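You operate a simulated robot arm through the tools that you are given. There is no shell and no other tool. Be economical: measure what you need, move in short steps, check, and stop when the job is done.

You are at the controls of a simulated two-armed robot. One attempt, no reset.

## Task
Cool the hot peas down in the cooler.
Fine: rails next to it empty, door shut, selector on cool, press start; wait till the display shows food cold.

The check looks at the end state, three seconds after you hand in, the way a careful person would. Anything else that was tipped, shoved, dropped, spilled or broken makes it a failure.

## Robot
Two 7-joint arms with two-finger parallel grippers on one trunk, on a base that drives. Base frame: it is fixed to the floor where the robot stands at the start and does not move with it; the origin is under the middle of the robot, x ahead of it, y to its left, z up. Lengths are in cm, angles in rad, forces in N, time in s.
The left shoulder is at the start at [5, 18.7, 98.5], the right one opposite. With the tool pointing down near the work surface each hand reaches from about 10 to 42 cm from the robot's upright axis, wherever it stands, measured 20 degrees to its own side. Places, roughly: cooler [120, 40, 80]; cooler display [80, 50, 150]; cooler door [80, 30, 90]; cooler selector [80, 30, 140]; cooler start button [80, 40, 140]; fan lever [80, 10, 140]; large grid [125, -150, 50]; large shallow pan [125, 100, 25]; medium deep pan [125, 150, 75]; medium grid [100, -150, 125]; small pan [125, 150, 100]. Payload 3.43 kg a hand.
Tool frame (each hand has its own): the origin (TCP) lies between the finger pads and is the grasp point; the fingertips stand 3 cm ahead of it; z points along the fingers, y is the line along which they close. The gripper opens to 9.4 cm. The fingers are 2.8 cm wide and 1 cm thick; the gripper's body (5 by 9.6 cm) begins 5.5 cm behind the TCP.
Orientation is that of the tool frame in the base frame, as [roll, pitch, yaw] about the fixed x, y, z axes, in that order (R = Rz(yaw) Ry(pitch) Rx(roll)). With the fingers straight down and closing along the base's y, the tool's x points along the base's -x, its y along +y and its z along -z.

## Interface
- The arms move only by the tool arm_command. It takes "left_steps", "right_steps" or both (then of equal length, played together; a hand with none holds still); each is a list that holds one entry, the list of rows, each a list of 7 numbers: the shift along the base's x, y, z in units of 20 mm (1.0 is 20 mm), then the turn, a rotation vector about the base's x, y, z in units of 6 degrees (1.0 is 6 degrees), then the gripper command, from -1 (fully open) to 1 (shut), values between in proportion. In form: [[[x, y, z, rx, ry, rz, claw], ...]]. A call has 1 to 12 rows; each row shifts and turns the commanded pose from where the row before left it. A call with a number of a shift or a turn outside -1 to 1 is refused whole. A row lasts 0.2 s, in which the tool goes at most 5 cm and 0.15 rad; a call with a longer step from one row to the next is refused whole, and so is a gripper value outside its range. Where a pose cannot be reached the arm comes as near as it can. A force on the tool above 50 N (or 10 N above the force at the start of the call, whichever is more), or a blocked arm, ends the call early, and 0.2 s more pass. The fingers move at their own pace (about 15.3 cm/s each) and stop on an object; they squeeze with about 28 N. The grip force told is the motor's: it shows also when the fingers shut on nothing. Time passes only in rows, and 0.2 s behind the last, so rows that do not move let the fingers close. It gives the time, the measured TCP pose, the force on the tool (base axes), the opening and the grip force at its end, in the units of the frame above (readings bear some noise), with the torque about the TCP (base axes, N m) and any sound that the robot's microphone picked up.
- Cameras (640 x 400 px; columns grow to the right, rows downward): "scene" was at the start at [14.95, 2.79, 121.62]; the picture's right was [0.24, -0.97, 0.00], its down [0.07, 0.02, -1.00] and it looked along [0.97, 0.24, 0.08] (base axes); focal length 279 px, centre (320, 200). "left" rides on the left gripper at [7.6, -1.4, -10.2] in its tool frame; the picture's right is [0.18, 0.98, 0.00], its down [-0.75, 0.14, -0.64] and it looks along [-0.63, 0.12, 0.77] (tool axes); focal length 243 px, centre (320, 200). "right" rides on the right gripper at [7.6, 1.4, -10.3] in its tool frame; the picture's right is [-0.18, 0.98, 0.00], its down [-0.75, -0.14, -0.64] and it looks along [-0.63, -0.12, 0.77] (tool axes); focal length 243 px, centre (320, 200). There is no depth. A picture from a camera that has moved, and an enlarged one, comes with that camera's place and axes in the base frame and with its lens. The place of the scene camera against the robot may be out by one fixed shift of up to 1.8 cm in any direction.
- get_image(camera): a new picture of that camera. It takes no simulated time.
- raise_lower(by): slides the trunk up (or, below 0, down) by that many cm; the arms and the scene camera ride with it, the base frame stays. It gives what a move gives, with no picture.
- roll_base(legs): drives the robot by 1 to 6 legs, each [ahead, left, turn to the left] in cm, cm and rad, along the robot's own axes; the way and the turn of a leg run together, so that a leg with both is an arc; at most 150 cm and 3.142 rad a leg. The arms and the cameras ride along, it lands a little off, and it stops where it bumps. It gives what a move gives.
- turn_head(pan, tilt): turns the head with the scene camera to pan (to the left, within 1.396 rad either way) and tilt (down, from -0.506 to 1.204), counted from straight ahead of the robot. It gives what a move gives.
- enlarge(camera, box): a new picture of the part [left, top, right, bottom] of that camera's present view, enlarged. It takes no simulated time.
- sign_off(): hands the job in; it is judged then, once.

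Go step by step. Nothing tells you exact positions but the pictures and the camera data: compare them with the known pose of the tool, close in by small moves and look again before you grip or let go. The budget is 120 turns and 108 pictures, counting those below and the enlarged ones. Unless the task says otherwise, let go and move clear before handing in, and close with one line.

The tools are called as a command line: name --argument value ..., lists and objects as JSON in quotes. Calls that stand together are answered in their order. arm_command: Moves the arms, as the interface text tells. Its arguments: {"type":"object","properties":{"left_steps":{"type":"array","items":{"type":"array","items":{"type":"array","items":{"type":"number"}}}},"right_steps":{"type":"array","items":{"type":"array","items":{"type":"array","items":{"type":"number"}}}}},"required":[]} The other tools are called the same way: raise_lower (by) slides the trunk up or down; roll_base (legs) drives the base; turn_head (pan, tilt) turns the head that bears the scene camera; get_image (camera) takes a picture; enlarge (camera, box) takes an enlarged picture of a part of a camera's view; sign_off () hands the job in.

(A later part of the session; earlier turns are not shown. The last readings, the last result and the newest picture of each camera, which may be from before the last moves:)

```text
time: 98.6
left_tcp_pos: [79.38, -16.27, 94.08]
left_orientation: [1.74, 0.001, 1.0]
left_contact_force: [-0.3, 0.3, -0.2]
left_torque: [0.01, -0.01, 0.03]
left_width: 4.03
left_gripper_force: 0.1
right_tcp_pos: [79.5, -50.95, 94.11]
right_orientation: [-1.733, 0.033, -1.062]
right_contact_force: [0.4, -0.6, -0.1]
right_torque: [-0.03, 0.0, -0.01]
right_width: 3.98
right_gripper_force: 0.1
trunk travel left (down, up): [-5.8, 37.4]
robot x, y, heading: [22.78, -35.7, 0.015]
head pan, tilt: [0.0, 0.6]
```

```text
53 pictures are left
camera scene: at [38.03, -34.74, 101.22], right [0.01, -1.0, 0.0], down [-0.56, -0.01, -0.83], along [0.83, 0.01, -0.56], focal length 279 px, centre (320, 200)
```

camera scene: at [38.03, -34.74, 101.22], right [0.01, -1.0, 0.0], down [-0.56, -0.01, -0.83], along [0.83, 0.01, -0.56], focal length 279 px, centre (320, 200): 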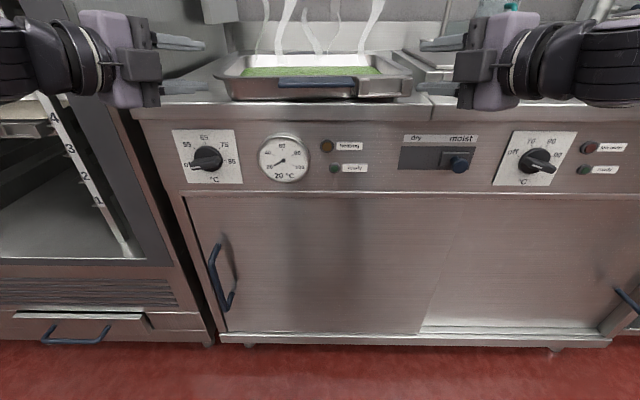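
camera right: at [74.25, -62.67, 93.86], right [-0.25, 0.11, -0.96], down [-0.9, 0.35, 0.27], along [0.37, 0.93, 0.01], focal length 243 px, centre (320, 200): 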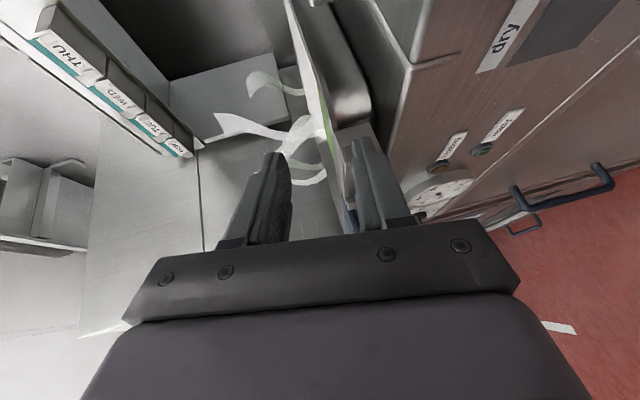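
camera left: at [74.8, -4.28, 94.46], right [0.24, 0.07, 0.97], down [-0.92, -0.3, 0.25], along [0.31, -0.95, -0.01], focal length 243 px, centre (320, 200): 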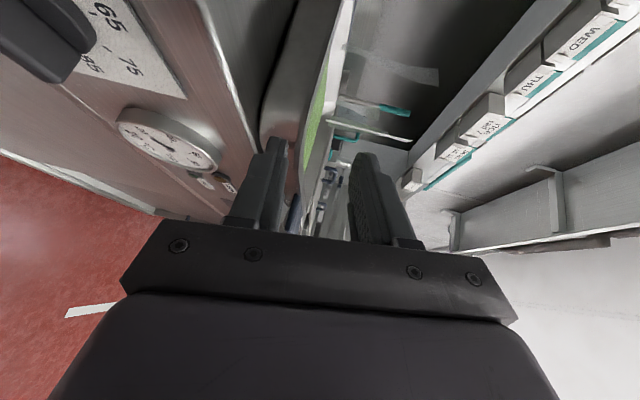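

Rim reads about z 92.9, with the fingers straddling it. I lower 0.6 cm and advance to x≈88.5.

raise_lower --by -0.6

roll_base --legs '[[9, 0, 0]]'

get_image --camera "right"

get_image --camera "left"

get_image --camera "scene"

```text
time: 99.2
left_tcp_pos: [79.45, -16.29, 93.38]
left_orientation: [1.741, 0.002, 0.999]
left_contact_force: [0.5, 1.0, -0.9]
left_torque: [0.02, -0.03, 0.0]
left_width: 4.01
left_gripper_force: 0.0
right_tcp_pos: [79.44, -51.1, 93.51]
right_orientation: [-1.733, 0.037, -1.06]
right_contact_force: [0.4, -0.3, -0.8]
right_torque: [-0.04, -0.03, 0.01]
right_width: 4.0
right_gripper_force: 0.0
trunk travel left (down, up): [-5.2, 38.0]
robot x, y, heading: [23.04, -35.37, 0.012]
head pan, tilt: [0.0, 0.6]
```

```text
time: 100.3
left_tcp_pos: [88.33, -16.26, 93.5]
left_orientation: [1.743, 0.002, 0.997]
left_contact_force: [0.2, -0.4, 0.7]
left_torque: [0.02, 0.02, -0.03]
left_width: 4.0
left_gripper_force: 0.1
right_tcp_pos: [88.46, -50.91, 93.4]
right_orientation: [-1.735, 0.035, -1.062]
right_contact_force: [-0.4, 0.5, 0.6]
right_torque: [0.02, 0.01, -0.01]
right_width: 3.98
right_gripper_force: 0.1
trunk travel left (down, up): [-5.2, 38.0]
robot x, y, heading: [31.48, -35.74, 0.017]
head pan, tilt: [0.0, 0.6]
```

```text
52 pictures are left
camera right: at [83.23, -62.58, 93.25], right [-0.25, 0.11, -0.96], down [-0.9, 0.35, 0.27], along [0.37, 0.93, 0.01], focal length 243 px, centre (320, 200)
```

right: 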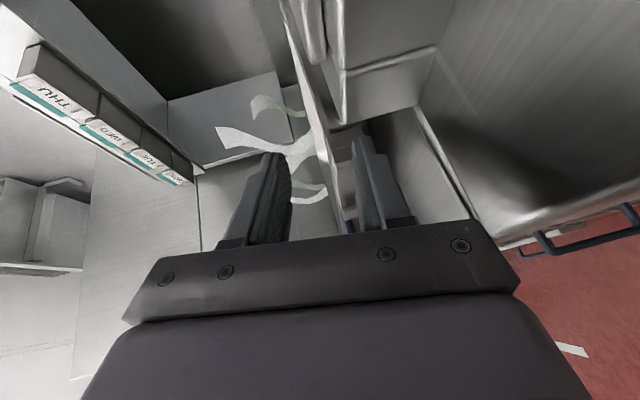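

```text
51 pictures are left
camera left: at [83.83, -4.21, 93.85], right [0.24, 0.07, 0.97], down [-0.92, -0.3, 0.25], along [0.31, -0.95, -0.01], focal length 243 px, centre (320, 200)
```

left: 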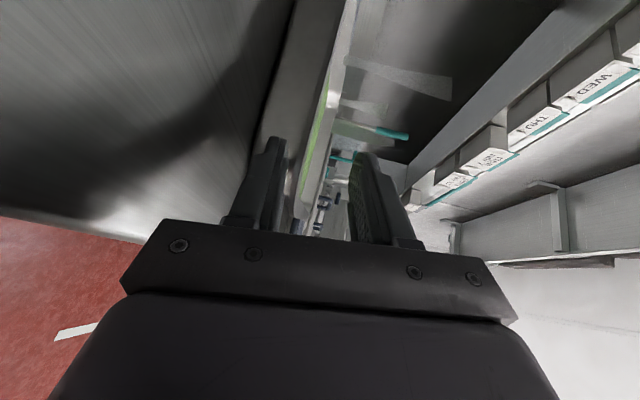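

```text
50 pictures are left
camera scene: at [47.04, -34.63, 100.62], right [0.01, -1.0, 0.0], down [-0.56, -0.01, -0.83], along [0.83, 0.01, -0.56], focal length 279 px, centre (320, 200)
```

scene: 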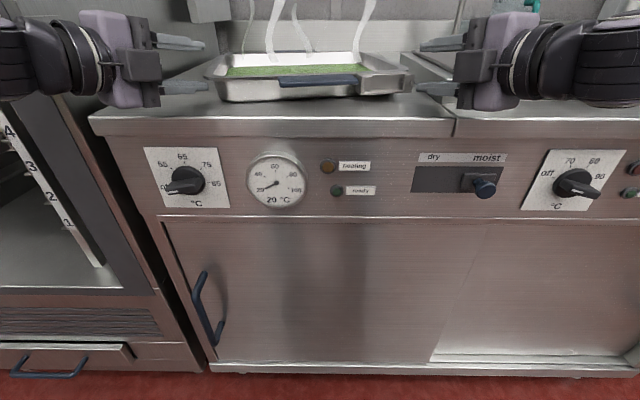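

The rims are vertically between the fingers but barely overlapped. I move both hands inward about 1.2 cm, then close.

arm_command --left_steps '[[[0, -0.3, 0, 0, 0, 0, 0.15], [0, -0.3, 0, 0, 0, 0, 0.15], [0, 0, 0, 0, 0, 0, 0.15]]]' --right_steps '[[[0, 0.3, 0, 0, 0, 0, 0.15], [0, 0.3, 0, 0, 0, 0, 0.15], [0, 0, 0, 0, 0, 0, 0.15]]]'

enlarge --camera "scene" --box '[130, 20, 490, 130]'

```text
time: 101.1
left_tcp_pos: [88.47, -17.37, 93.43]
left_orientation: [1.74, 0.003, 1.0]
left_contact_force: [-1.2, 3.6, 0.1]
left_torque: [0.09, 0.0, 0.03]
left_width: 4.04
left_gripper_force: 0.1
right_tcp_pos: [88.49, -49.72, 93.39]
right_orientation: [-1.735, 0.035, -1.063]
right_contact_force: [0.0, -0.3, 0.3]
right_torque: [0.0, -0.06, 0.0]
right_width: 4.01
right_gripper_force: 0.1
trunk travel left (down, up): [-5.2, 38.0]
robot x, y, heading: [31.66, -35.23, 0.017]
head pan, tilt: [0.0, 0.6]
```

```text
1.78 times, centred on (310, 75) of scene
camera zoom: at [47.04, -34.6, 100.63], right [0.01, -1.0, 0.0], down [-0.56, -0.01, -0.83], along [0.83, 0.01, -0.56], focal length 496 px, centre (338, 422)
```

zoom: 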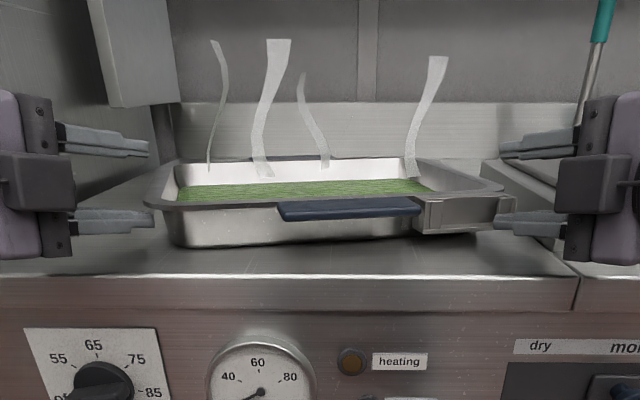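

Both lower fingers are under the rim; the left one just touches. I close both gently.

arm_command --left_steps '[[[0, 0, 0, 0, 0, 0, 0.5], [0, 0, 0, 0, 0, 0, 0.8], [0, 0, 0, 0, 0, 0, 1], [0, 0, 0, 0, 0, 0, 1], [0, 0, 0, 0, 0, 0, 1]]]' --right_steps '[[[0, 0, 0, 0, 0, 0, 0.5], [0, 0, 0, 0, 0, 0, 0.8], [0, 0, 0, 0, 0, 0, 1], [0, 0, 0, 0, 0, 0, 1], [0, 0, 0, 0, 0, 0, 1]]]'

enlarge --camera "scene" --box '[130, 20, 490, 130]'

```text
time: 102.3
left_tcp_pos: [88.42, -17.46, 93.44]
left_orientation: [1.741, 0.002, 0.998]
left_contact_force: [1.8, -1.8, -0.5]
left_torque: [-0.09, -0.47, -0.09]
left_width: 0.6
left_gripper_force: 28.0
right_tcp_pos: [88.51, -49.76, 93.36]
right_orientation: [-1.735, 0.035, -1.063]
right_contact_force: [0.3, -0.2, -0.5]
right_torque: [0.0, 0.0, -0.04]
right_width: 0.0
right_gripper_force: 27.6
trunk travel left (down, up): [-5.2, 38.0]
robot x, y, heading: [31.95, -35.74, 0.015]
head pan, tilt: [0.0, 0.6]
```

```text
1.78 times, centred on (310, 75) of scene
camera zoom: at [47.08, -34.63, 100.62], right [0.01, -1.0, 0.0], down [-0.57, -0.01, -0.82], along [0.82, 0.01, -0.57], focal length 496 px, centre (338, 422)
```

zoom: 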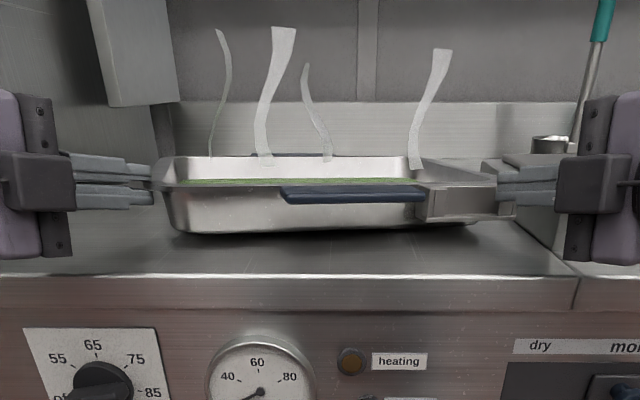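

The left gripped the rim but raised it a bit, and the right missed. I lower the left hand to set the pan flat again, then reopen.

arm_command --left_steps '[[[0, 0, -0.25, 0, 0, 0, 1], [0, 0, -0.25, 0, 0, 0, 1], [0, 0, 0, 0, 0, 0, 1]]]' --right_steps '[[[0, -0.4, 0, 0, 0, 0, 1], [0, -0.4, 0, 0, 0, 0, 0.5], [0, 0, 0, 0, 0, 0, 0.15]]]'

enlarge --camera "scene" --box '[130, 20, 490, 130]'

```text
time: 103.1
left_tcp_pos: [88.38, -17.3, 92.57]
left_orientation: [1.742, 0.003, 0.999]
left_contact_force: [-1.8, 2.2, -0.1]
left_torque: [-0.05, -0.47, -0.17]
left_width: 0.65
left_gripper_force: 27.7
right_tcp_pos: [88.47, -51.23, 93.33]
right_orientation: [-1.736, 0.034, -1.06]
right_contact_force: [-0.5, -0.8, -0.1]
right_torque: [-0.03, 0.03, -0.01]
right_width: 4.0
right_gripper_force: 0.1
trunk travel left (down, up): [-5.2, 38.0]
robot x, y, heading: [31.89, -35.25, 0.015]
head pan, tilt: [0.0, 0.6]
```

```text
1.78 times, centred on (310, 75) of scene
camera zoom: at [47.04, -34.6, 100.62], right [0.01, -1.0, 0.0], down [-0.56, -0.01, -0.83], along [0.82, 0.01, -0.56], focal length 496 px, centre (338, 422)
```

zoom: 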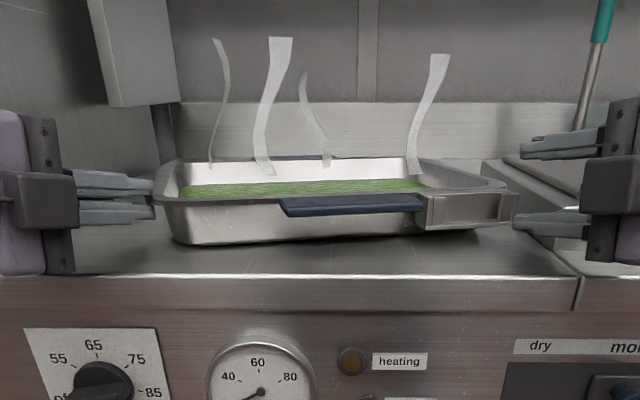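

I lower the left a touch more to rest the pan flat, keep its hold, and bring the right hand to the same height and inward.

arm_command --left_steps '[[[0, 0, -0.2, 0, 0, 0, 1], [0, 0, 0, 0, 0, 0, 1], [0, 0, 0, 0, 0, 0, 1], [0, 0, 0, 0, 0, 0, 1]]]' --right_steps '[[[0, 0, -0.35, 0, 0, 0, 0.25], [0, 0, -0.3, 0, 0, 0, 0.25], [0, 0.4, 0, 0, 0, 0, 0.25], [0, 0.4, 0, 0, 0, 0, 0.25]]]'

enlarge --camera "scene" --box '[130, 20, 490, 130]'

get_image --camera "right"

```text
time: 104.1
left_tcp_pos: [88.33, -17.45, 92.16]
left_orientation: [1.738, 0.0, 1.0]
left_contact_force: [0.2, 1.0, 4.1]
left_torque: [-0.18, -0.59, -0.08]
left_width: 0.63
left_gripper_force: 27.4
right_tcp_pos: [88.48, -49.79, 92.02]
right_orientation: [-1.733, 0.035, -1.062]
right_contact_force: [0.3, 0.4, -0.1]
right_torque: [0.0, 0.03, 0.0]
right_width: 3.53
right_gripper_force: 0.3
trunk travel left (down, up): [-5.2, 38.0]
robot x, y, heading: [31.94, -35.71, 0.012]
head pan, tilt: [0.0, 0.6]
```

```text
1.78 times, centred on (310, 75) of scene
camera zoom: at [47.02, -34.62, 100.64], right [0.01, -1.0, 0.0], down [-0.56, -0.01, -0.83], along [0.83, 0.01, -0.56], focal length 496 px, centre (338, 422)
```

zoom: 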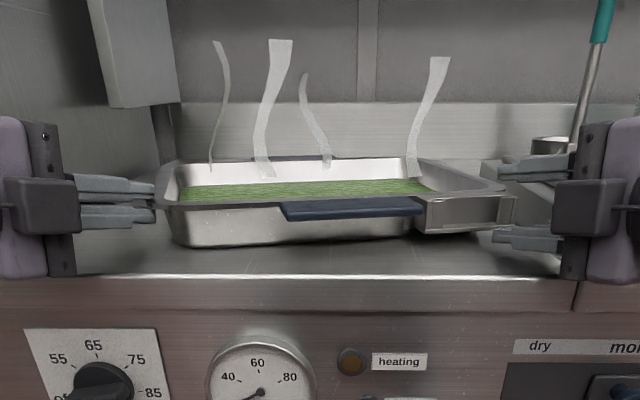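

```text
45 pictures are left
camera right: at [83.19, -61.42, 91.96], right [-0.25, 0.11, -0.96], down [-0.9, 0.35, 0.27], along [0.37, 0.93, 0.01], focal length 243 px, centre (320, 200)
```

right: 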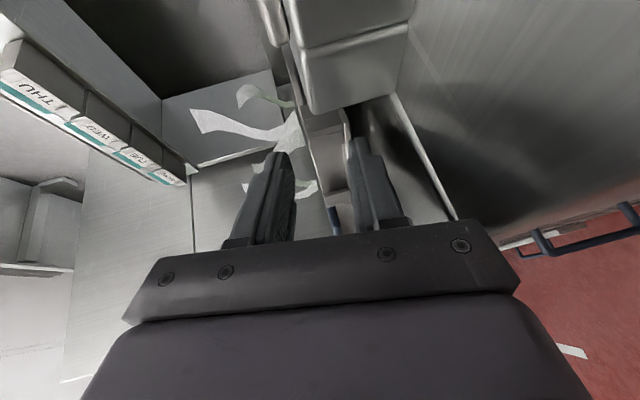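

The right rim is between the fingers now. I go 0.8 cm further inward and close the right hand.

arm_command --right_steps '[[[0, 0.4, 0, 0, 0, 0, 0.25], [0, 0, 0, 0, 0, 0, 0.5], [0, 0, 0, 0, 0, 0, 0.8], [0, 0, 0, 0, 0, 0, 1], [0, 0, 0, 0, 0, 0, 1], [0, 0, 0, 0, 0, 0, 1]]]'

enlarge --camera "scene" --box '[130, 20, 490, 130]'

```text
time: 105.5
left_tcp_pos: [88.3, -17.42, 92.14]
left_orientation: [1.739, -0.001, 1.0]
left_contact_force: [6.3, 2.0, 8.2]
left_torque: [-0.3, -0.68, 0.71]
left_width: 0.64
left_gripper_force: 28.2
right_tcp_pos: [88.39, -48.98, 91.99]
right_orientation: [-1.733, 0.035, -1.061]
right_contact_force: [-6.1, -1.6, 2.8]
right_torque: [0.04, -0.02, -0.04]
right_width: 0.02
right_gripper_force: 27.9
trunk travel left (down, up): [-5.2, 38.0]
robot x, y, heading: [32.24, -35.25, 0.012]
head pan, tilt: [0.0, 0.6]
```

```text
1.78 times, centred on (310, 75) of scene
camera zoom: at [46.98, -34.64, 100.64], right [0.01, -1.0, 0.0], down [-0.56, -0.01, -0.83], along [0.83, 0.01, -0.56], focal length 496 px, centre (338, 422)
```

zoom: 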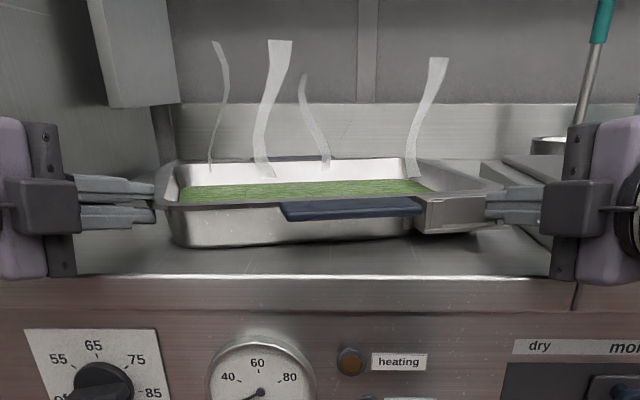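

The right hand seems to have closed just below/outside the rim. I open it, back out and inspect with the right camera enlarged.

arm_command --right_steps '[[[0, -0.5, 0, 0, 0, 0, 1], [0, -0.5, 0, 0, 0, 0, 0.15], [0, 0, 0, 0, 0, 0, 0.15]]]'

enlarge --camera "right" --box '[220, 60, 440, 240]'

enlarge --camera "scene" --box '[180, 30, 460, 130]'

```text
time: 106.3
left_tcp_pos: [88.47, -17.45, 92.2]
left_orientation: [1.738, 0.0, 0.997]
left_contact_force: [4.2, 3.4, 11.5]
left_torque: [-0.33, -0.68, 0.13]
left_width: 0.65
left_gripper_force: 27.8
right_tcp_pos: [88.42, -50.97, 92.06]
right_orientation: [-1.735, 0.034, -1.061]
right_contact_force: [1.0, -0.7, -0.1]
right_torque: [0.02, -0.01, 0.03]
right_width: 4.01
right_gripper_force: 0.1
trunk travel left (down, up): [-5.2, 38.0]
robot x, y, heading: [32.08, -35.34, 0.009]
head pan, tilt: [0.0, 0.6]
```

```text
2.22 times, centred on (330, 150) of right
camera zoom: at [83.2, -62.62, 92.0], right [-0.25, 0.11, -0.96], down [-0.9, 0.35, 0.27], along [0.37, 0.93, 0.01], focal length 539 px, centre (298, 311)
```

zoom: 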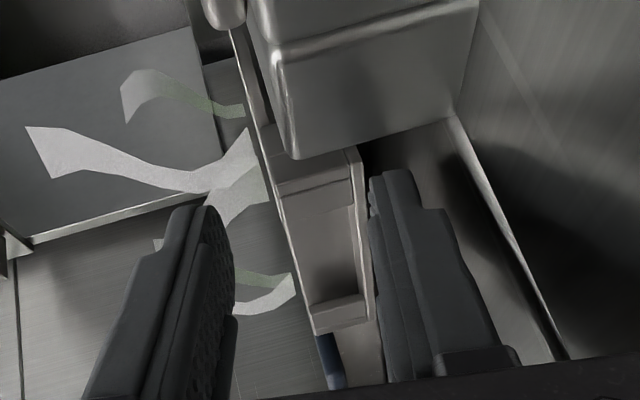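

```text
2.29 times, centred on (320, 80) of scene
camera zoom: at [47.0, -34.62, 100.64], right [0.01, -1.0, 0.0], down [-0.56, -0.01, -0.83], along [0.83, 0.01, -0.56], focal length 638 px, centre (320, 474)
```

zoom: 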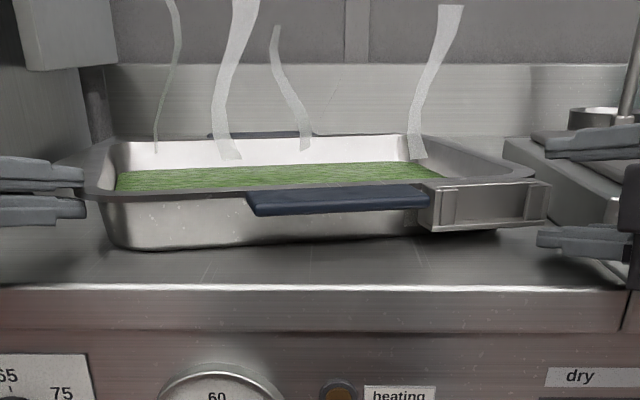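

The left grip with its downward pitch tilts the pan, so I'll release it and set up better: pull the pan 5 cm further over the edge by the tab, then grip the rims with level hands. First release the left and back off.

arm_command --left_steps '[[[0, 0, 0.2, 0, 0, 0, 1], [0, 0, 0, 0, 0, 0, 0.6], [0, 0, 0, 0, 0, 0, 0.15], [0, 0.6, 0, 0, 0, 0, 0.15], [0, 0.6, 0, 0, 0, 0, 0.15], [0, 0, 0, 0, 0, 0, 0.15]]]' --right_steps '[[[0, -0.5, 0, 0, 0, 0, 0.15], [0, 0, 0, 0, 0, 0, 0.15], [0, 0, 0, 0, 0, 0, 0.15], [0, 0, 0, 0, 0, 0, 0.15], [0, 0, 0, 0, 0, 0, 0.15], [0, 0, 0, 0, 0, 0, 0.15]]]'

roll_base --legs '[[-18, 0, 0]]'

enlarge --camera "scene" --box '[180, 30, 460, 160]'

```text
time: 107.7
left_tcp_pos: [88.4, -14.88, 92.41]
left_orientation: [1.742, 0.001, 0.999]
left_contact_force: [0.0, 0.1, -0.7]
left_torque: [0.0, 0.0, 0.03]
left_width: 3.99
left_gripper_force: 0.1
right_tcp_pos: [88.46, -51.92, 92.09]
right_orientation: [-1.735, 0.035, -1.063]
right_contact_force: [0.0, -0.5, 0.1]
right_torque: [-0.04, -0.01, -0.01]
right_width: 3.98
right_gripper_force: 0.2
trunk travel left (down, up): [-5.2, 38.0]
robot x, y, heading: [31.85, -35.49, 0.014]
head pan, tilt: [0.0, 0.6]
```

```text
time: 109.2
left_tcp_pos: [69.9, -15.02, 92.46]
left_orientation: [1.742, 0.001, 1.001]
left_contact_force: [0.3, 0.7, 0.0]
left_torque: [0.0, -0.01, 0.0]
left_width: 4.02
left_gripper_force: 0.2
right_tcp_pos: [70.16, -51.96, 92.0]
right_orientation: [-1.735, 0.034, -1.056]
right_contact_force: [0.7, 0.4, 0.5]
right_torque: [-0.01, 0.0, 0.02]
right_width: 4.0
right_gripper_force: 0.0
trunk travel left (down, up): [-5.2, 38.0]
robot x, y, heading: [13.24, -35.74, 0.023]
head pan, tilt: [0.0, 0.6]
```

```text
2.29 times, centred on (320, 95) of scene
camera zoom: at [28.6, -34.85, 100.62], right [0.02, -1.0, 0.0], down [-0.56, -0.01, -0.83], along [0.82, 0.01, -0.56], focal length 638 px, centre (320, 440)
```

zoom: 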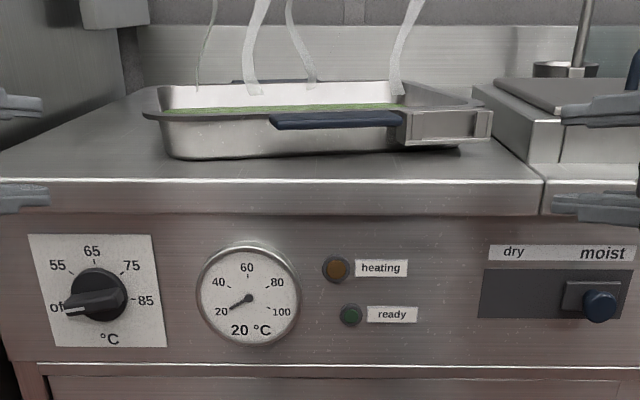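

The pan looks slightly turned. I raise the trunk for a proper look down.

raise_lower --by 30

turn_head --pan 0 --tilt 0.75

enlarge --camera "scene" --box '[180, 60, 460, 235]'

```text
time: 112.2
left_tcp_pos: [69.82, -14.98, 122.47]
left_orientation: [1.742, 0.002, 1.002]
left_contact_force: [0.7, 0.0, 0.1]
left_torque: [0.01, 0.01, 0.0]
left_width: 4.01
left_gripper_force: 0.1
right_tcp_pos: [70.27, -52.06, 121.98]
right_orientation: [-1.735, 0.036, -1.057]
right_contact_force: [0.3, -0.6, 0.6]
right_torque: [0.01, 0.0, -0.02]
right_width: 3.95
right_gripper_force: 0.1
trunk travel left (down, up): [-35.2, 8.0]
robot x, y, heading: [13.32, -35.77, 0.019]
head pan, tilt: [0.0, 0.6]
```

```text
time: 112.9
left_tcp_pos: [69.86, -14.94, 122.45]
left_orientation: [1.743, 0.004, 1.003]
left_contact_force: [-0.7, 0.2, 0.3]
left_torque: [0.02, 0.0, -0.01]
left_width: 3.98
left_gripper_force: 0.0
right_tcp_pos: [70.03, -52.04, 121.96]
right_orientation: [-1.733, 0.035, -1.057]
right_contact_force: [-0.3, -0.1, 0.1]
right_torque: [0.0, 0.01, -0.01]
right_width: 3.99
right_gripper_force: 0.1
trunk travel left (down, up): [-35.2, 8.0]
robot x, y, heading: [13.4, -35.77, 0.015]
head pan, tilt: [0.0, 0.75]
```

```text
2.29 times, centred on (320, 148) of scene
camera zoom: at [28.05, -34.86, 129.34], right [0.02, -1.0, 0.0], down [-0.68, -0.01, -0.73], along [0.73, 0.01, -0.68], focal length 638 px, centre (320, 320)
```

zoom: 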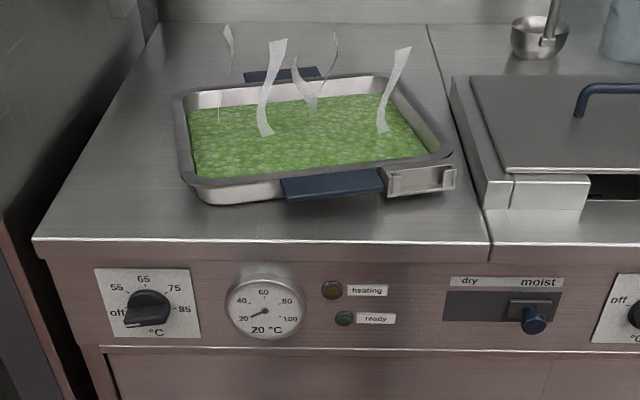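

The pan had been pushed ahead and turned: it's centred about [104, -32], yawed ~13°; the card holder at its near-right caught my finger. I'll re-take the tab with a level right hand, pull it out and square it.

arm_command --left_steps '[[[0, 0.3, 1, -0.4, -0.62, 0, 0.15], [0, 0.3, 1, -0.4, -0.62, 0, 0.15], [0, 0, 1, 0, 0, 0, 0.15], [0, 0, 1, 0, 0, 0, 0.15], [0, 0, 0, 0, 0, 0, 0.15], [0, 0, 0, 0, 0, 0, 0.15], [0, 0, 0, 0, 0, 0, 0.15]]]' --right_steps '[[[0, 0.9, 0, 0.37, -0.64, 0, 0.15], [0, 0.9, 0, 0.37, -0.64, 0, 0.15], [0, 0.9, 0, 0, 0, 0, 0.45], [0, 0.9, 0, 0, 0, 0, 0.45], [0, 0.9, 0, 0, 0, 0, 0.45], [0, 0.9, 0, 0, 0, 0, 0.45], [0, 0.8, 0, 0, 0, 0, 0.45]]]'

roll_base --legs '[[0, 3, 0]]'

raise_lower --by -30

get_image --camera "right"

```text
time: 114.5
left_tcp_pos: [69.93, -13.89, 130.62]
left_orientation: [1.585, 0.0, 1.002]
left_contact_force: [0.7, -0.1, -0.2]
left_torque: [-0.01, 0.01, -0.05]
left_width: 4.01
left_gripper_force: 0.1
right_tcp_pos: [70.1, -39.81, 122.65]
right_orientation: [-1.58, 0.036, -1.053]
right_contact_force: [-0.2, -0.4, 0.6]
right_torque: [-0.01, 0.01, 0.0]
right_width: 2.58
right_gripper_force: 0.0
right hand out of reach, approached as far as the arm can: row 2
trunk travel left (down, up): [-35.2, 8.0]
robot x, y, heading: [13.16, -35.77, 0.016]
head pan, tilt: [0.0, 0.75]
```

```text
time: 115.3
left_tcp_pos: [69.9, -10.76, 130.61]
left_orientation: [1.585, 0.004, 1.003]
left_contact_force: [-0.2, -0.4, 0.4]
left_torque: [-0.02, -0.02, 0.0]
left_width: 3.98
left_gripper_force: 0.1
right_tcp_pos: [69.81, -36.87, 122.71]
right_orientation: [-1.581, 0.037, -1.052]
right_contact_force: [0.1, 0.3, 0.9]
right_torque: [0.01, 0.03, 0.01]
right_width: 2.57
right_gripper_force: 0.0
trunk travel left (down, up): [-35.2, 8.0]
robot x, y, heading: [13.31, -32.99, 0.018]
head pan, tilt: [0.0, 0.75]
```

```text
time: 118.3
left_tcp_pos: [69.97, -10.91, 100.49]
left_orientation: [1.586, 0.001, 1.002]
left_contact_force: [0.0, -0.1, 0.7]
left_torque: [0.0, -0.02, -0.05]
left_width: 4.0
left_gripper_force: 0.0
right_tcp_pos: [69.95, -36.89, 92.64]
right_orientation: [-1.58, 0.036, -1.053]
right_contact_force: [-0.7, 0.0, 0.3]
right_torque: [0.0, 0.02, -0.01]
right_width: 2.6
right_gripper_force: 0.0
trunk travel left (down, up): [-5.2, 38.0]
robot x, y, heading: [13.36, -32.8, 0.012]
head pan, tilt: [0.0, 0.75]
```

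```text
39 pictures are left
camera right: at [64.88, -48.51, 90.97], right [-0.12, 0.19, -0.98], down [-0.93, 0.33, 0.17], along [0.36, 0.92, 0.13], focal length 243 px, centre (320, 200)
```

right: 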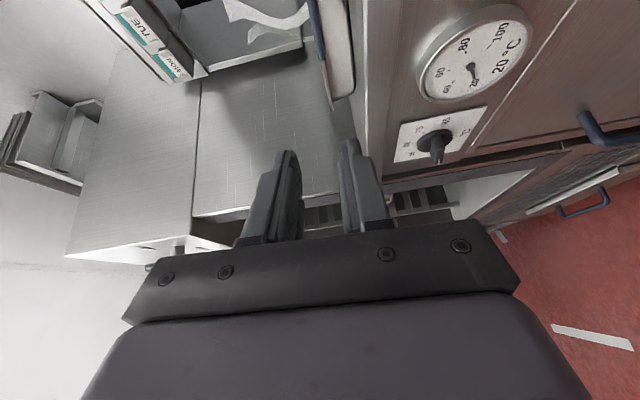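

I lower to z≈91.7, shift left 3 cm to the nearer part of the tab, and advance to x≈87.

raise_lower --by -0.8

roll_base --legs '[[0, 3, 0], [17, 0, 0]]'

get_image --camera "right"

```text
time: 118.9
left_tcp_pos: [69.83, -10.83, 99.71]
left_orientation: [1.587, 0.001, 1.001]
left_contact_force: [1.1, -0.4, 0.0]
left_torque: [0.01, 0.0, 0.0]
left_width: 4.0
left_gripper_force: 0.0
right_tcp_pos: [69.93, -36.93, 91.9]
right_orientation: [-1.578, 0.036, -1.052]
right_contact_force: [1.2, 0.5, -0.7]
right_torque: [0.02, -0.02, 0.02]
right_width: 2.59
right_gripper_force: 0.0
trunk travel left (down, up): [-4.4, 38.8]
robot x, y, heading: [12.97, -32.64, 0.017]
head pan, tilt: [0.0, 0.75]
```

```text
time: 120.8
left_tcp_pos: [86.65, -7.71, 99.82]
left_orientation: [1.586, 0.002, 0.998]
left_contact_force: [1.2, -0.4, 0.0]
left_torque: [0.0, 0.02, -0.01]
left_width: 3.99
left_gripper_force: 0.1
right_tcp_pos: [86.66, -33.78, 91.87]
right_orientation: [-1.579, 0.036, -1.055]
right_contact_force: [0.1, 0.9, -0.1]
right_torque: [0.0, 0.01, 0.04]
right_width: 2.58
right_gripper_force: 0.0
trunk travel left (down, up): [-4.4, 38.8]
robot x, y, heading: [29.78, -29.58, 0.011]
head pan, tilt: [0.0, 0.75]
```

```text
38 pictures are left
camera right: at [81.55, -45.34, 90.18], right [-0.12, 0.19, -0.98], down [-0.93, 0.34, 0.17], along [0.36, 0.92, 0.13], focal length 243 px, centre (320, 200)
```

right: 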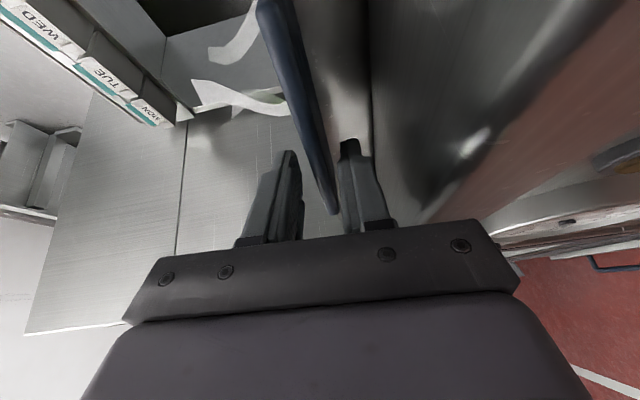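

The tab is in the jaws. I close and pull 8 cm, then turn the hand −12° to square the pan.

arm_command --right_steps '[[[0, 0, 0, 0, 0, 0, 1], [0, 0, 0, 0, 0, 0, 1], [0, 0, 0, 0, 0, 0, 1]]]'

roll_base --legs '[[-9, 0, 0]]'

arm_command --right_steps '[[[0, 0, 0, 0, 0, -0.5, 1], [0, 0, 0, 0, 0, -0.5, 1], [0, 0, 0, 0, 0, -0.5, 1], [0, 0, 0, 0, 0, -0.5, 1], [0, 0, 0, 0, 0, 0, 1]]]'

get_image --camera "scene"

```text
time: 121.6
left_tcp_pos: [86.69, -7.66, 99.75]
left_orientation: [1.587, 0.004, 0.999]
left_contact_force: [0.3, -0.1, 0.0]
left_torque: [0.03, 0.03, 0.0]
left_width: 4.0
left_gripper_force: 0.1
right_tcp_pos: [86.75, -33.76, 91.84]
right_orientation: [-1.58, 0.037, -1.057]
right_contact_force: [0.7, 0.1, 0.3]
right_torque: [-0.62, -0.22, 0.09]
right_width: 1.29
right_gripper_force: 27.9
trunk travel left (down, up): [-4.4, 38.8]
robot x, y, heading: [30.15, -29.25, 0.012]
head pan, tilt: [0.0, 0.75]
```

```text
time: 122.7
left_tcp_pos: [77.76, -7.81, 99.69]
left_orientation: [1.587, 0.003, 0.998]
left_contact_force: [0.2, -0.4, 0.1]
left_torque: [-0.04, -0.01, 0.01]
left_width: 4.02
left_gripper_force: 0.2
right_tcp_pos: [77.83, -33.78, 91.9]
right_orientation: [-1.579, 0.036, -1.053]
right_contact_force: [-2.6, -0.5, -0.3]
right_torque: [-0.51, -0.22, -0.13]
right_width: 1.25
right_gripper_force: 28.0
trunk travel left (down, up): [-4.4, 38.8]
robot x, y, heading: [21.41, -29.64, 0.013]
head pan, tilt: [0.0, 0.75]
```

```text
time: 123.9
left_tcp_pos: [77.74, -7.8, 99.76]
left_orientation: [1.587, 0.004, 0.998]
left_contact_force: [0.0, -1.4, 0.1]
left_torque: [0.01, 0.01, 0.03]
left_width: 3.98
left_gripper_force: 0.0
right_tcp_pos: [77.84, -33.83, 91.9]
right_orientation: [-1.579, 0.039, -1.264]
right_contact_force: [-0.1, 1.2, 0.1]
right_torque: [-0.63, -0.07, 0.68]
right_width: 1.32
right_gripper_force: 28.0
trunk travel left (down, up): [-4.4, 38.8]
robot x, y, heading: [21.25, -29.46, 0.009]
head pan, tilt: [0.0, 0.75]
```

```text
37 pictures are left
camera scene: at [35.86, -28.67, 98.53], right [0.01, -1.0, 0.0], down [-0.68, -0.01, -0.73], along [0.73, 0.01, -0.68], focal length 279 px, centre (320, 200)
```

scene: 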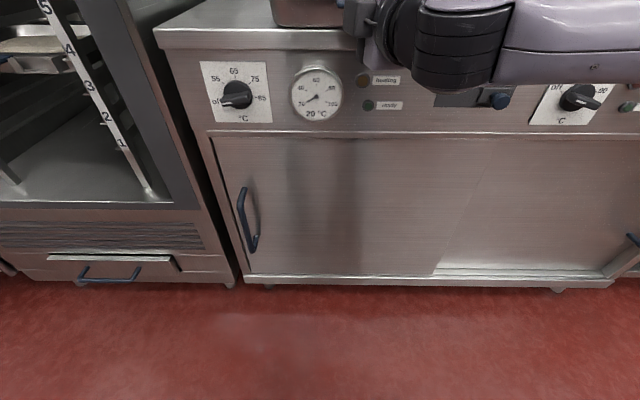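

I pull 5 cm more, release, back off and look from above.

roll_base --legs '[[-5, 0, 0]]'

arm_command --right_steps '[[[0, 0, 0, 0, 0, 0, 0.45], [0, 0, 0, 0, 0, 0, 0.45], [0, 0, 0, 0, 0, 0, 0.45]]]'

roll_base --legs '[[-15, 0, 0]]'

raise_lower --by 30

enlarge --camera "scene" --box '[180, 60, 460, 235]'

```text
time: 124.8
left_tcp_pos: [72.7, -7.91, 99.75]
left_orientation: [1.586, 0.003, 0.997]
left_contact_force: [-0.3, 0.5, -0.4]
left_torque: [0.03, -0.02, 0.0]
left_width: 4.0
left_gripper_force: 0.0
right_tcp_pos: [72.77, -33.9, 91.83]
right_orientation: [-1.58, 0.037, -1.266]
right_contact_force: [-2.1, 1.4, 0.9]
right_torque: [-0.6, -0.12, -0.4]
right_width: 1.28
right_gripper_force: 27.6
trunk travel left (down, up): [-4.4, 38.8]
robot x, y, heading: [16.44, -29.66, 0.012]
head pan, tilt: [0.0, 0.75]
```

```text
time: 125.6
left_tcp_pos: [72.67, -8.0, 99.77]
left_orientation: [1.586, 0.001, 0.997]
left_contact_force: [-0.4, 0.1, 0.2]
left_torque: [0.02, 0.02, -0.01]
left_width: 3.99
left_gripper_force: 0.0
right_tcp_pos: [72.63, -33.99, 91.73]
right_orientation: [-1.578, 0.036, -1.265]
right_contact_force: [0.0, -0.3, 0.0]
right_torque: [-0.01, 0.02, -0.02]
right_width: 2.59
right_gripper_force: 0.0
trunk travel left (down, up): [-4.4, 38.8]
robot x, y, heading: [15.96, -29.55, 0.017]
head pan, tilt: [0.0, 0.75]
```

```text
time: 127.0
left_tcp_pos: [58.05, -8.03, 99.58]
left_orientation: [1.587, 0.005, 1.001]
left_contact_force: [-0.7, 0.2, -0.9]
left_torque: [-0.01, -0.01, -0.01]
left_width: 4.0
left_gripper_force: 0.0
right_tcp_pos: [57.87, -34.11, 91.83]
right_orientation: [-1.58, 0.037, -1.264]
right_contact_force: [0.6, -0.4, -0.3]
right_torque: [-0.04, 0.0, 0.0]
right_width: 2.6
right_gripper_force: 0.0
trunk travel left (down, up): [-4.4, 38.8]
robot x, y, heading: [1.12, -29.81, 0.014]
head pan, tilt: [0.0, 0.75]
```

```text
time: 130.0
left_tcp_pos: [57.86, -7.9, 129.85]
left_orientation: [1.589, 0.004, 1.0]
left_contact_force: [0.7, -1.3, -0.3]
left_torque: [0.02, 0.0, 0.0]
left_width: 4.03
left_gripper_force: 0.0
right_tcp_pos: [57.94, -34.17, 121.89]
right_orientation: [-1.579, 0.037, -1.263]
right_contact_force: [-0.2, 0.1, -0.6]
right_torque: [0.01, -0.02, -0.02]
right_width: 2.56
right_gripper_force: 0.1
trunk travel left (down, up): [-34.4, 8.8]
robot x, y, heading: [1.28, -29.67, 0.019]
head pan, tilt: [0.0, 0.75]
```

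```text
2.29 times, centred on (320, 148) of scene
camera zoom: at [16.0, -28.96, 128.53], right [0.02, -1.0, 0.0], down [-0.68, -0.01, -0.73], along [0.73, 0.01, -0.68], focal length 638 px, centre (320, 320)
```

zoom: 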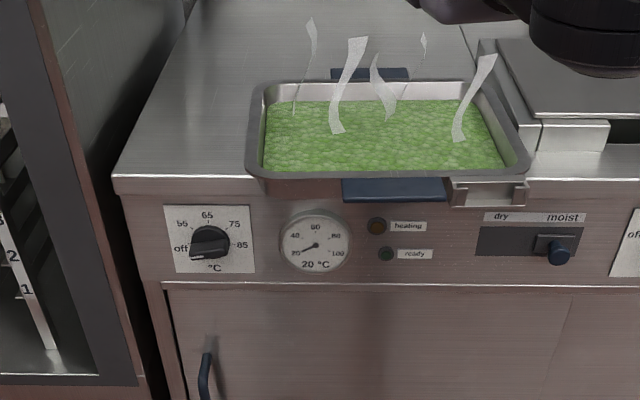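

The pan is now square enough: x 77–101, y -20…-50, CG ≈[89.6, -35], sticking out over the counter edge (x≈83.5). I set both hands level and wide, ready to come in from the sides.

arm_command --left_steps '[[[0, 0, -0.4, 0, 0, 0, 0.15], [0, 0, -0.4, 0, 0, 0, 0.15], [0, 0, -0.4, 0, 0, 0, 0.15], [0, 0, -0.4, 0, 0, 0, 0.15], [0, 0, -0.4, 0, 0, 0, 0.15], [0, 0, -0.4, 0, 0, 0, 0.15], [0, 0, -0.4, 0, 0, 0, 0.15], [0, 0, -0.4, 0, 0, 0, 0.15], [0, 0, -0.4, 0, 0, 0, 0.15], [0, 0, -0.4, 0, 0, 0, 0.15]]]' --right_steps '[[[0, -0.88, 0, 0, 0, 0.4, 0.15], [0, -0.88, 0, 0, 0, 0.4, 0.15], [0, -0.88, 0, 0, 0, 0.4, 0.15], [0, -0.88, 0, 0, 0, 0.4, 0.15], [0, -0.88, 0, 0, 0, 0.4, 0.15], [0, -0.88, 0, 0, 0, 0.4, 0.15], [0, -0.88, 0, 0, 0, 0, 0.15], [0, -0.88, 0, 0, 0, 0, 0.15], [0, -0.88, 0, 0, 0, 0, 0.15], [0, -0.88, 0, 0, 0, 0, 0.15]]]'

roll_base --legs '[[0, -5.3, 0]]'

```text
time: 132.2
left_tcp_pos: [57.65, -8.09, 123.65]
left_orientation: [1.593, 0.005, 1.002]
left_contact_force: [-0.5, 0.0, 0.3]
left_torque: [0.0, -0.01, 0.0]
left_width: 4.0
left_gripper_force: 0.1
left hand out of reach, approached as far as the arm can: row 9, 10
right_tcp_pos: [57.99, -52.47, 122.67]
right_orientation: [-1.594, 0.045, -1.014]
right_contact_force: [-0.1, 0.2, 0.0]
right_torque: [0.01, -0.03, -0.02]
right_width: 4.04
right_gripper_force: 0.1
right hand out of reach, approached as far as the arm can: row 6, 7, 8, 9, 10
trunk travel left (down, up): [-34.4, 8.8]
robot x, y, heading: [1.34, -29.42, 0.015]
head pan, tilt: [0.0, 0.75]
```

```text
time: 133.2
left_tcp_pos: [57.7, -13.59, 123.73]
left_orientation: [1.594, 0.005, 1.001]
left_contact_force: [0.1, -1.0, 0.0]
left_torque: [0.01, -0.01, 0.02]
left_width: 4.0
left_gripper_force: 0.0
right_tcp_pos: [58.23, -58.01, 122.68]
right_orientation: [-1.592, 0.046, -1.014]
right_contact_force: [0.6, -0.8, -0.9]
right_torque: [-0.01, 0.01, 0.0]
right_width: 4.01
right_gripper_force: 0.1
trunk travel left (down, up): [-34.4, 8.8]
robot x, y, heading: [1.48, -35.06, 0.016]
head pan, tilt: [0.0, 0.75]
```

I fine-set both hands (heights equal, left closer in to clear the cooler wall), lower the trunk, then drive in beside the pan.

arm_command --left_steps '[[[0, -0.6, 0, 0, 0, 0, 0.15], [0, -0.6, 0, 0, 0, 0, 0.15]]]' --right_steps '[[[-0.4, 0.6, 0.25, 0, 0, 0, 0.15], [-0.4, 0.6, 0.25, 0, 0, 0, 0.15]]]'

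raise_lower --by -31.3

roll_base --legs '[[20, 0, 0]]'

turn_head --pan 0 --tilt 0.5

get_image --camera "scene"

```text
time: 133.8
left_tcp_pos: [57.69, -15.96, 123.75]
left_orientation: [1.594, 0.006, 1.001]
left_contact_force: [-0.5, -0.5, 0.3]
left_torque: [-0.03, 0.01, -0.02]
left_width: 4.0
left_gripper_force: 0.0
right_tcp_pos: [56.6, -55.51, 123.58]
right_orientation: [-1.593, 0.046, -1.016]
right_contact_force: [-0.5, -0.9, 0.0]
right_torque: [0.02, 0.0, -0.02]
right_width: 3.98
right_gripper_force: 0.0
trunk travel left (down, up): [-34.4, 8.8]
robot x, y, heading: [1.31, -35.39, 0.014]
head pan, tilt: [0.0, 0.75]
```

```text
time: 136.9
left_tcp_pos: [57.67, -15.96, 92.51]
left_orientation: [1.592, 0.006, 1.002]
left_contact_force: [0.3, -0.4, 0.0]
left_torque: [0.03, -0.02, 0.01]
left_width: 4.01
left_gripper_force: 0.0
right_tcp_pos: [56.65, -55.39, 92.3]
right_orientation: [-1.594, 0.045, -1.014]
right_contact_force: [-0.3, -0.4, -1.2]
right_torque: [0.04, 0.01, 0.01]
right_width: 3.99
right_gripper_force: 0.0
trunk travel left (down, up): [-3.1, 40.1]
robot x, y, heading: [1.42, -35.39, 0.013]
head pan, tilt: [0.0, 0.75]
```

```text
time: 138.4
left_tcp_pos: [77.56, -15.77, 92.41]
left_orientation: [1.594, 0.005, 0.999]
left_contact_force: [1.0, -0.8, 0.7]
left_torque: [-0.01, 0.02, -0.01]
left_width: 4.0
left_gripper_force: 0.0
right_tcp_pos: [76.43, -55.26, 92.18]
right_orientation: [-1.592, 0.045, -1.018]
right_contact_force: [-0.5, 0.0, 0.9]
right_torque: [-0.01, -0.02, 0.01]
right_width: 4.01
right_gripper_force: 0.0
trunk travel left (down, up): [-3.1, 40.1]
robot x, y, heading: [20.99, -34.92, 0.015]
head pan, tilt: [0.0, 0.75]
```

```text
time: 139.2
left_tcp_pos: [77.58, -15.9, 92.51]
left_orientation: [1.593, 0.007, 0.998]
left_contact_force: [-0.7, -0.4, -0.9]
left_torque: [0.02, -0.03, -0.01]
left_width: 3.99
left_gripper_force: 0.0
right_tcp_pos: [76.36, -55.31, 92.21]
right_orientation: [-1.594, 0.046, -1.017]
right_contact_force: [-0.1, -0.4, -0.6]
right_torque: [0.0, -0.02, -0.01]
right_width: 4.01
right_gripper_force: 0.0
trunk travel left (down, up): [-3.1, 40.1]
robot x, y, heading: [21.38, -34.58, 0.008]
head pan, tilt: [0.0, 0.499]
```

```text
35 pictures are left
camera scene: at [36.65, -34.08, 99.43], right [0.01, -1.0, 0.0], down [-0.48, -0.01, -0.88], along [0.88, 0.01, -0.48], focal length 279 px, centre (320, 200)
```

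scene: 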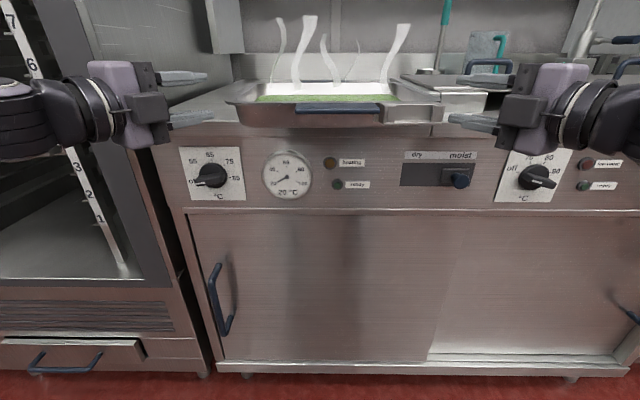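

Both hands are outside the pan with the rim at mid-height between the fingers. I drive in 9 cm, then move them inward.

roll_base --legs '[[9, 0, 0]]'

arm_command --left_steps '[[[0, -0.3, 0, 0, 0, 0, 0.15], [0, -0.3, 0, 0, 0, 0, 0.15], [0, -0.3, 0, 0, 0, 0, 0.15], [0, -0.3, 0, 0, 0, 0, 0.15], [0, -0.3, 0, 0, 0, 0, 0.15]]]' --right_steps '[[[0, 0.42, 0, 0, 0, 0, 0.15], [0, 0.42, 0, 0, 0, 0, 0.15], [0, 0.42, 0, 0, 0, 0, 0.15], [0, 0.42, 0, 0, 0, 0, 0.15], [0, 0.42, 0, 0, 0, 0, 0.15]]]'

enlarge --camera "scene" --box '[140, 40, 500, 180]'

enlarge --camera "right" --box '[220, 60, 440, 240]'

enlarge --camera "left" --box '[220, 60, 440, 240]'

```text
time: 140.3
left_tcp_pos: [86.6, -15.82, 92.43]
left_orientation: [1.594, 0.006, 0.997]
left_contact_force: [-0.2, 0.6, -1.1]
left_torque: [0.02, 0.0, -0.05]
left_width: 4.01
left_gripper_force: 0.0
right_tcp_pos: [85.26, -55.29, 92.15]
right_orientation: [-1.594, 0.046, -1.019]
right_contact_force: [-0.2, 0.5, -0.4]
right_torque: [-0.01, -0.01, 0.01]
right_width: 4.02
right_gripper_force: 0.1
trunk travel left (down, up): [-3.1, 40.1]
robot x, y, heading: [30.31, -34.77, 0.012]
head pan, tilt: [0.0, 0.499]
```

```text
time: 141.5
left_tcp_pos: [87.05, -17.38, 92.51]
left_orientation: [1.59, 0.016, 1.035]
left_contact_force: [-4.9, 2.4, -0.3]
left_torque: [0.07, 0.35, 0.51]
left_width: 4.07
left_gripper_force: 0.7
right_tcp_pos: [85.69, -52.53, 92.12]
right_orientation: [-1.591, 0.052, -1.052]
right_contact_force: [-2.2, -5.2, 0.4]
right_torque: [-0.01, 0.02, 0.44]
right_width: 4.0
right_gripper_force: 0.0
trunk travel left (down, up): [-3.1, 40.1]
robot x, y, heading: [30.0, -35.19, 0.009]
head pan, tilt: [0.0, 0.499]
stopped in row 5 (right hand): the force on the tool passed its limit (the readings are from after the stop); the commanded pose is now the measured one
```

```text
1.78 times, centred on (320, 110) of scene
camera zoom: at [45.46, -34.03, 99.45], right [0.01, -1.0, 0.0], down [-0.48, 0.0, -0.88], along [0.88, 0.01, -0.48], focal length 496 px, centre (320, 360)
```

zoom: 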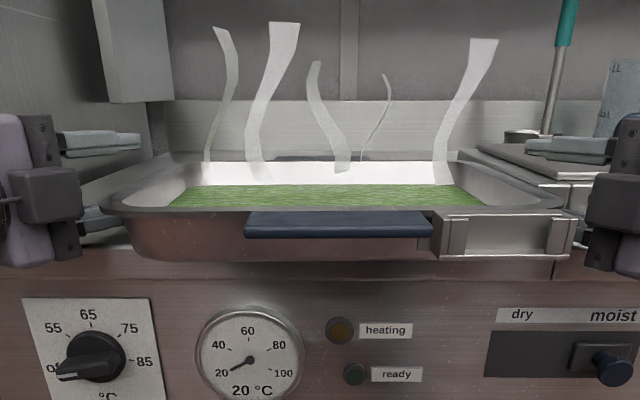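

```text
2.22 times, centred on (330, 150) of right
camera zoom: at [80.56, -64.21, 90.52], right [-0.13, 0.19, -0.97], down [-0.92, 0.33, 0.19], along [0.36, 0.92, 0.14], focal length 539 px, centre (298, 311)
```

zoom: 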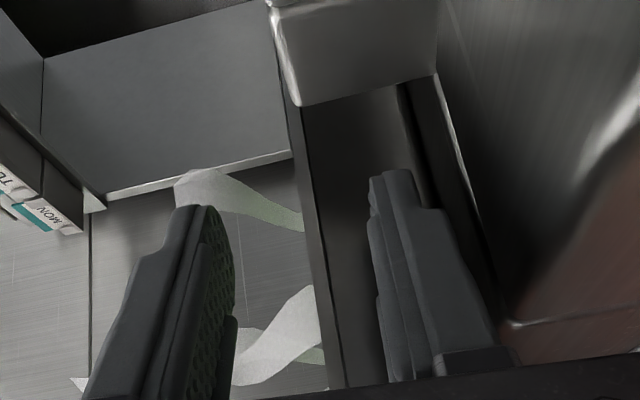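

```text
2.22 times, centred on (330, 150) of left
camera zoom: at [82.11, -5.59, 91.22], right [0.12, 0.16, 0.98], down [-0.93, -0.32, 0.16], along [0.34, -0.93, 0.11], focal length 539 px, centre (298, 311)
```

zoom: 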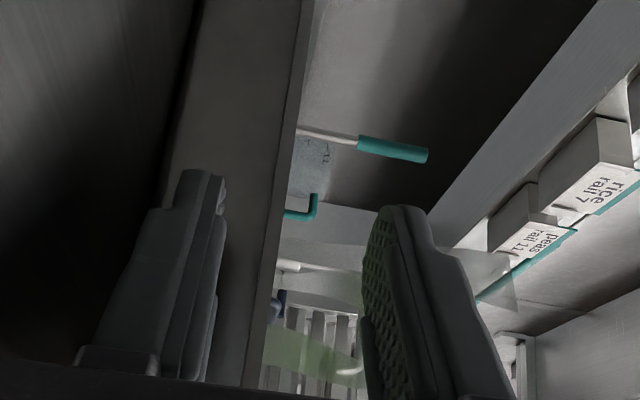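

Both lower fingers are under the rims, touching the pan walls. I ease off 2 mm and close both.

arm_command --left_steps '[[[0, 0.1, 0, 0, 0, 0, 0.3], [0, 0, 0, 0, 0, 0, 0.6], [0, 0, 0, 0, 0, 0, 0.8], [0, 0, 0, 0, 0, 0, 1], [0, 0, 0, 0, 0, 0, 1], [0, 0, 0, 0, 0, 0, 1]]]' --right_steps '[[[0, -0.1, 0, 0, 0, 0, 0.3], [0, 0, 0, 0, 0, 0, 0.6], [0, 0, 0, 0, 0, 0, 0.8], [0, 0, 0, 0, 0, 0, 1], [0, 0, 0, 0, 0, 0, 1], [0, 0, 0, 0, 0, 0, 1]]]'

enlarge --camera "scene" --box '[140, 40, 500, 180]'

```text
time: 142.9
left_tcp_pos: [86.99, -17.2, 92.43]
left_orientation: [1.592, 0.012, 1.032]
left_contact_force: [-15.1, -4.8, -0.9]
left_torque: [0.12, 0.88, 0.23]
left_width: 0.38
left_gripper_force: 27.9
right_tcp_pos: [85.69, -52.69, 92.15]
right_orientation: [-1.59, 0.051, -1.049]
right_contact_force: [3.0, -0.5, 0.3]
right_torque: [-0.17, -0.53, -0.16]
right_width: 0.4
right_gripper_force: 28.2
trunk travel left (down, up): [-3.1, 40.1]
robot x, y, heading: [30.05, -34.88, 0.014]
head pan, tilt: [0.0, 0.499]
```

```text
1.78 times, centred on (320, 110) of scene
camera zoom: at [45.48, -34.04, 99.44], right [0.01, -1.0, 0.0], down [-0.48, 0.0, -0.88], along [0.88, 0.01, -0.48], focal length 496 px, centre (320, 360)
```

zoom: 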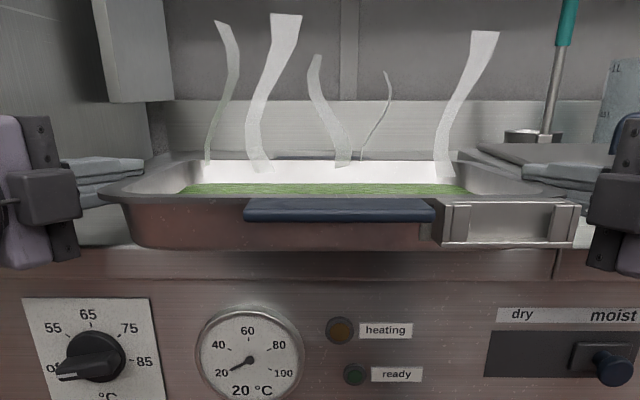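

Both rims are gripped (0.4 cm). I lift with the trunk 3 cm and check level.

raise_lower --by 3

enlarge --camera "scene" --box '[140, 40, 500, 180]'

```text
time: 143.6
left_tcp_pos: [87.28, -17.01, 95.48]
left_orientation: [1.591, 0.016, 1.038]
left_contact_force: [1.5, 0.7, -4.8]
left_torque: [0.3, 0.63, 0.15]
left_width: 0.38
left_gripper_force: 27.9
right_tcp_pos: [85.82, -52.7, 95.01]
right_orientation: [-1.593, 0.049, -1.05]
right_contact_force: [-1.3, -0.1, -5.0]
right_torque: [-0.31, -0.3, 0.34]
right_width: 0.34
right_gripper_force: 28.0
trunk travel left (down, up): [-6.1, 37.1]
robot x, y, heading: [30.17, -34.61, 0.011]
head pan, tilt: [0.0, 0.499]
```

```text
1.78 times, centred on (320, 110) of scene
camera zoom: at [45.62, -34.01, 102.42], right [0.01, -1.0, 0.0], down [-0.48, -0.01, -0.88], along [0.88, 0.01, -0.48], focal length 496 px, centre (320, 360)
```

zoom: 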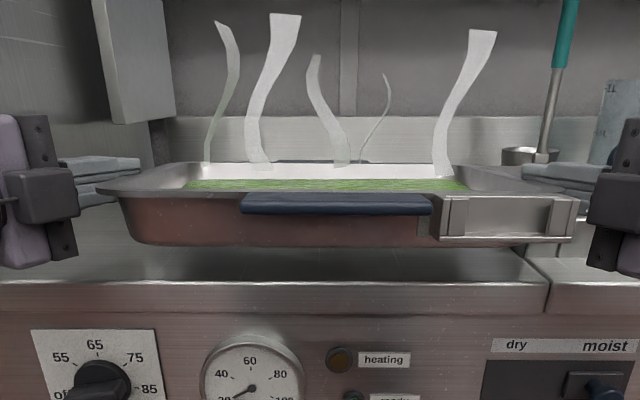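

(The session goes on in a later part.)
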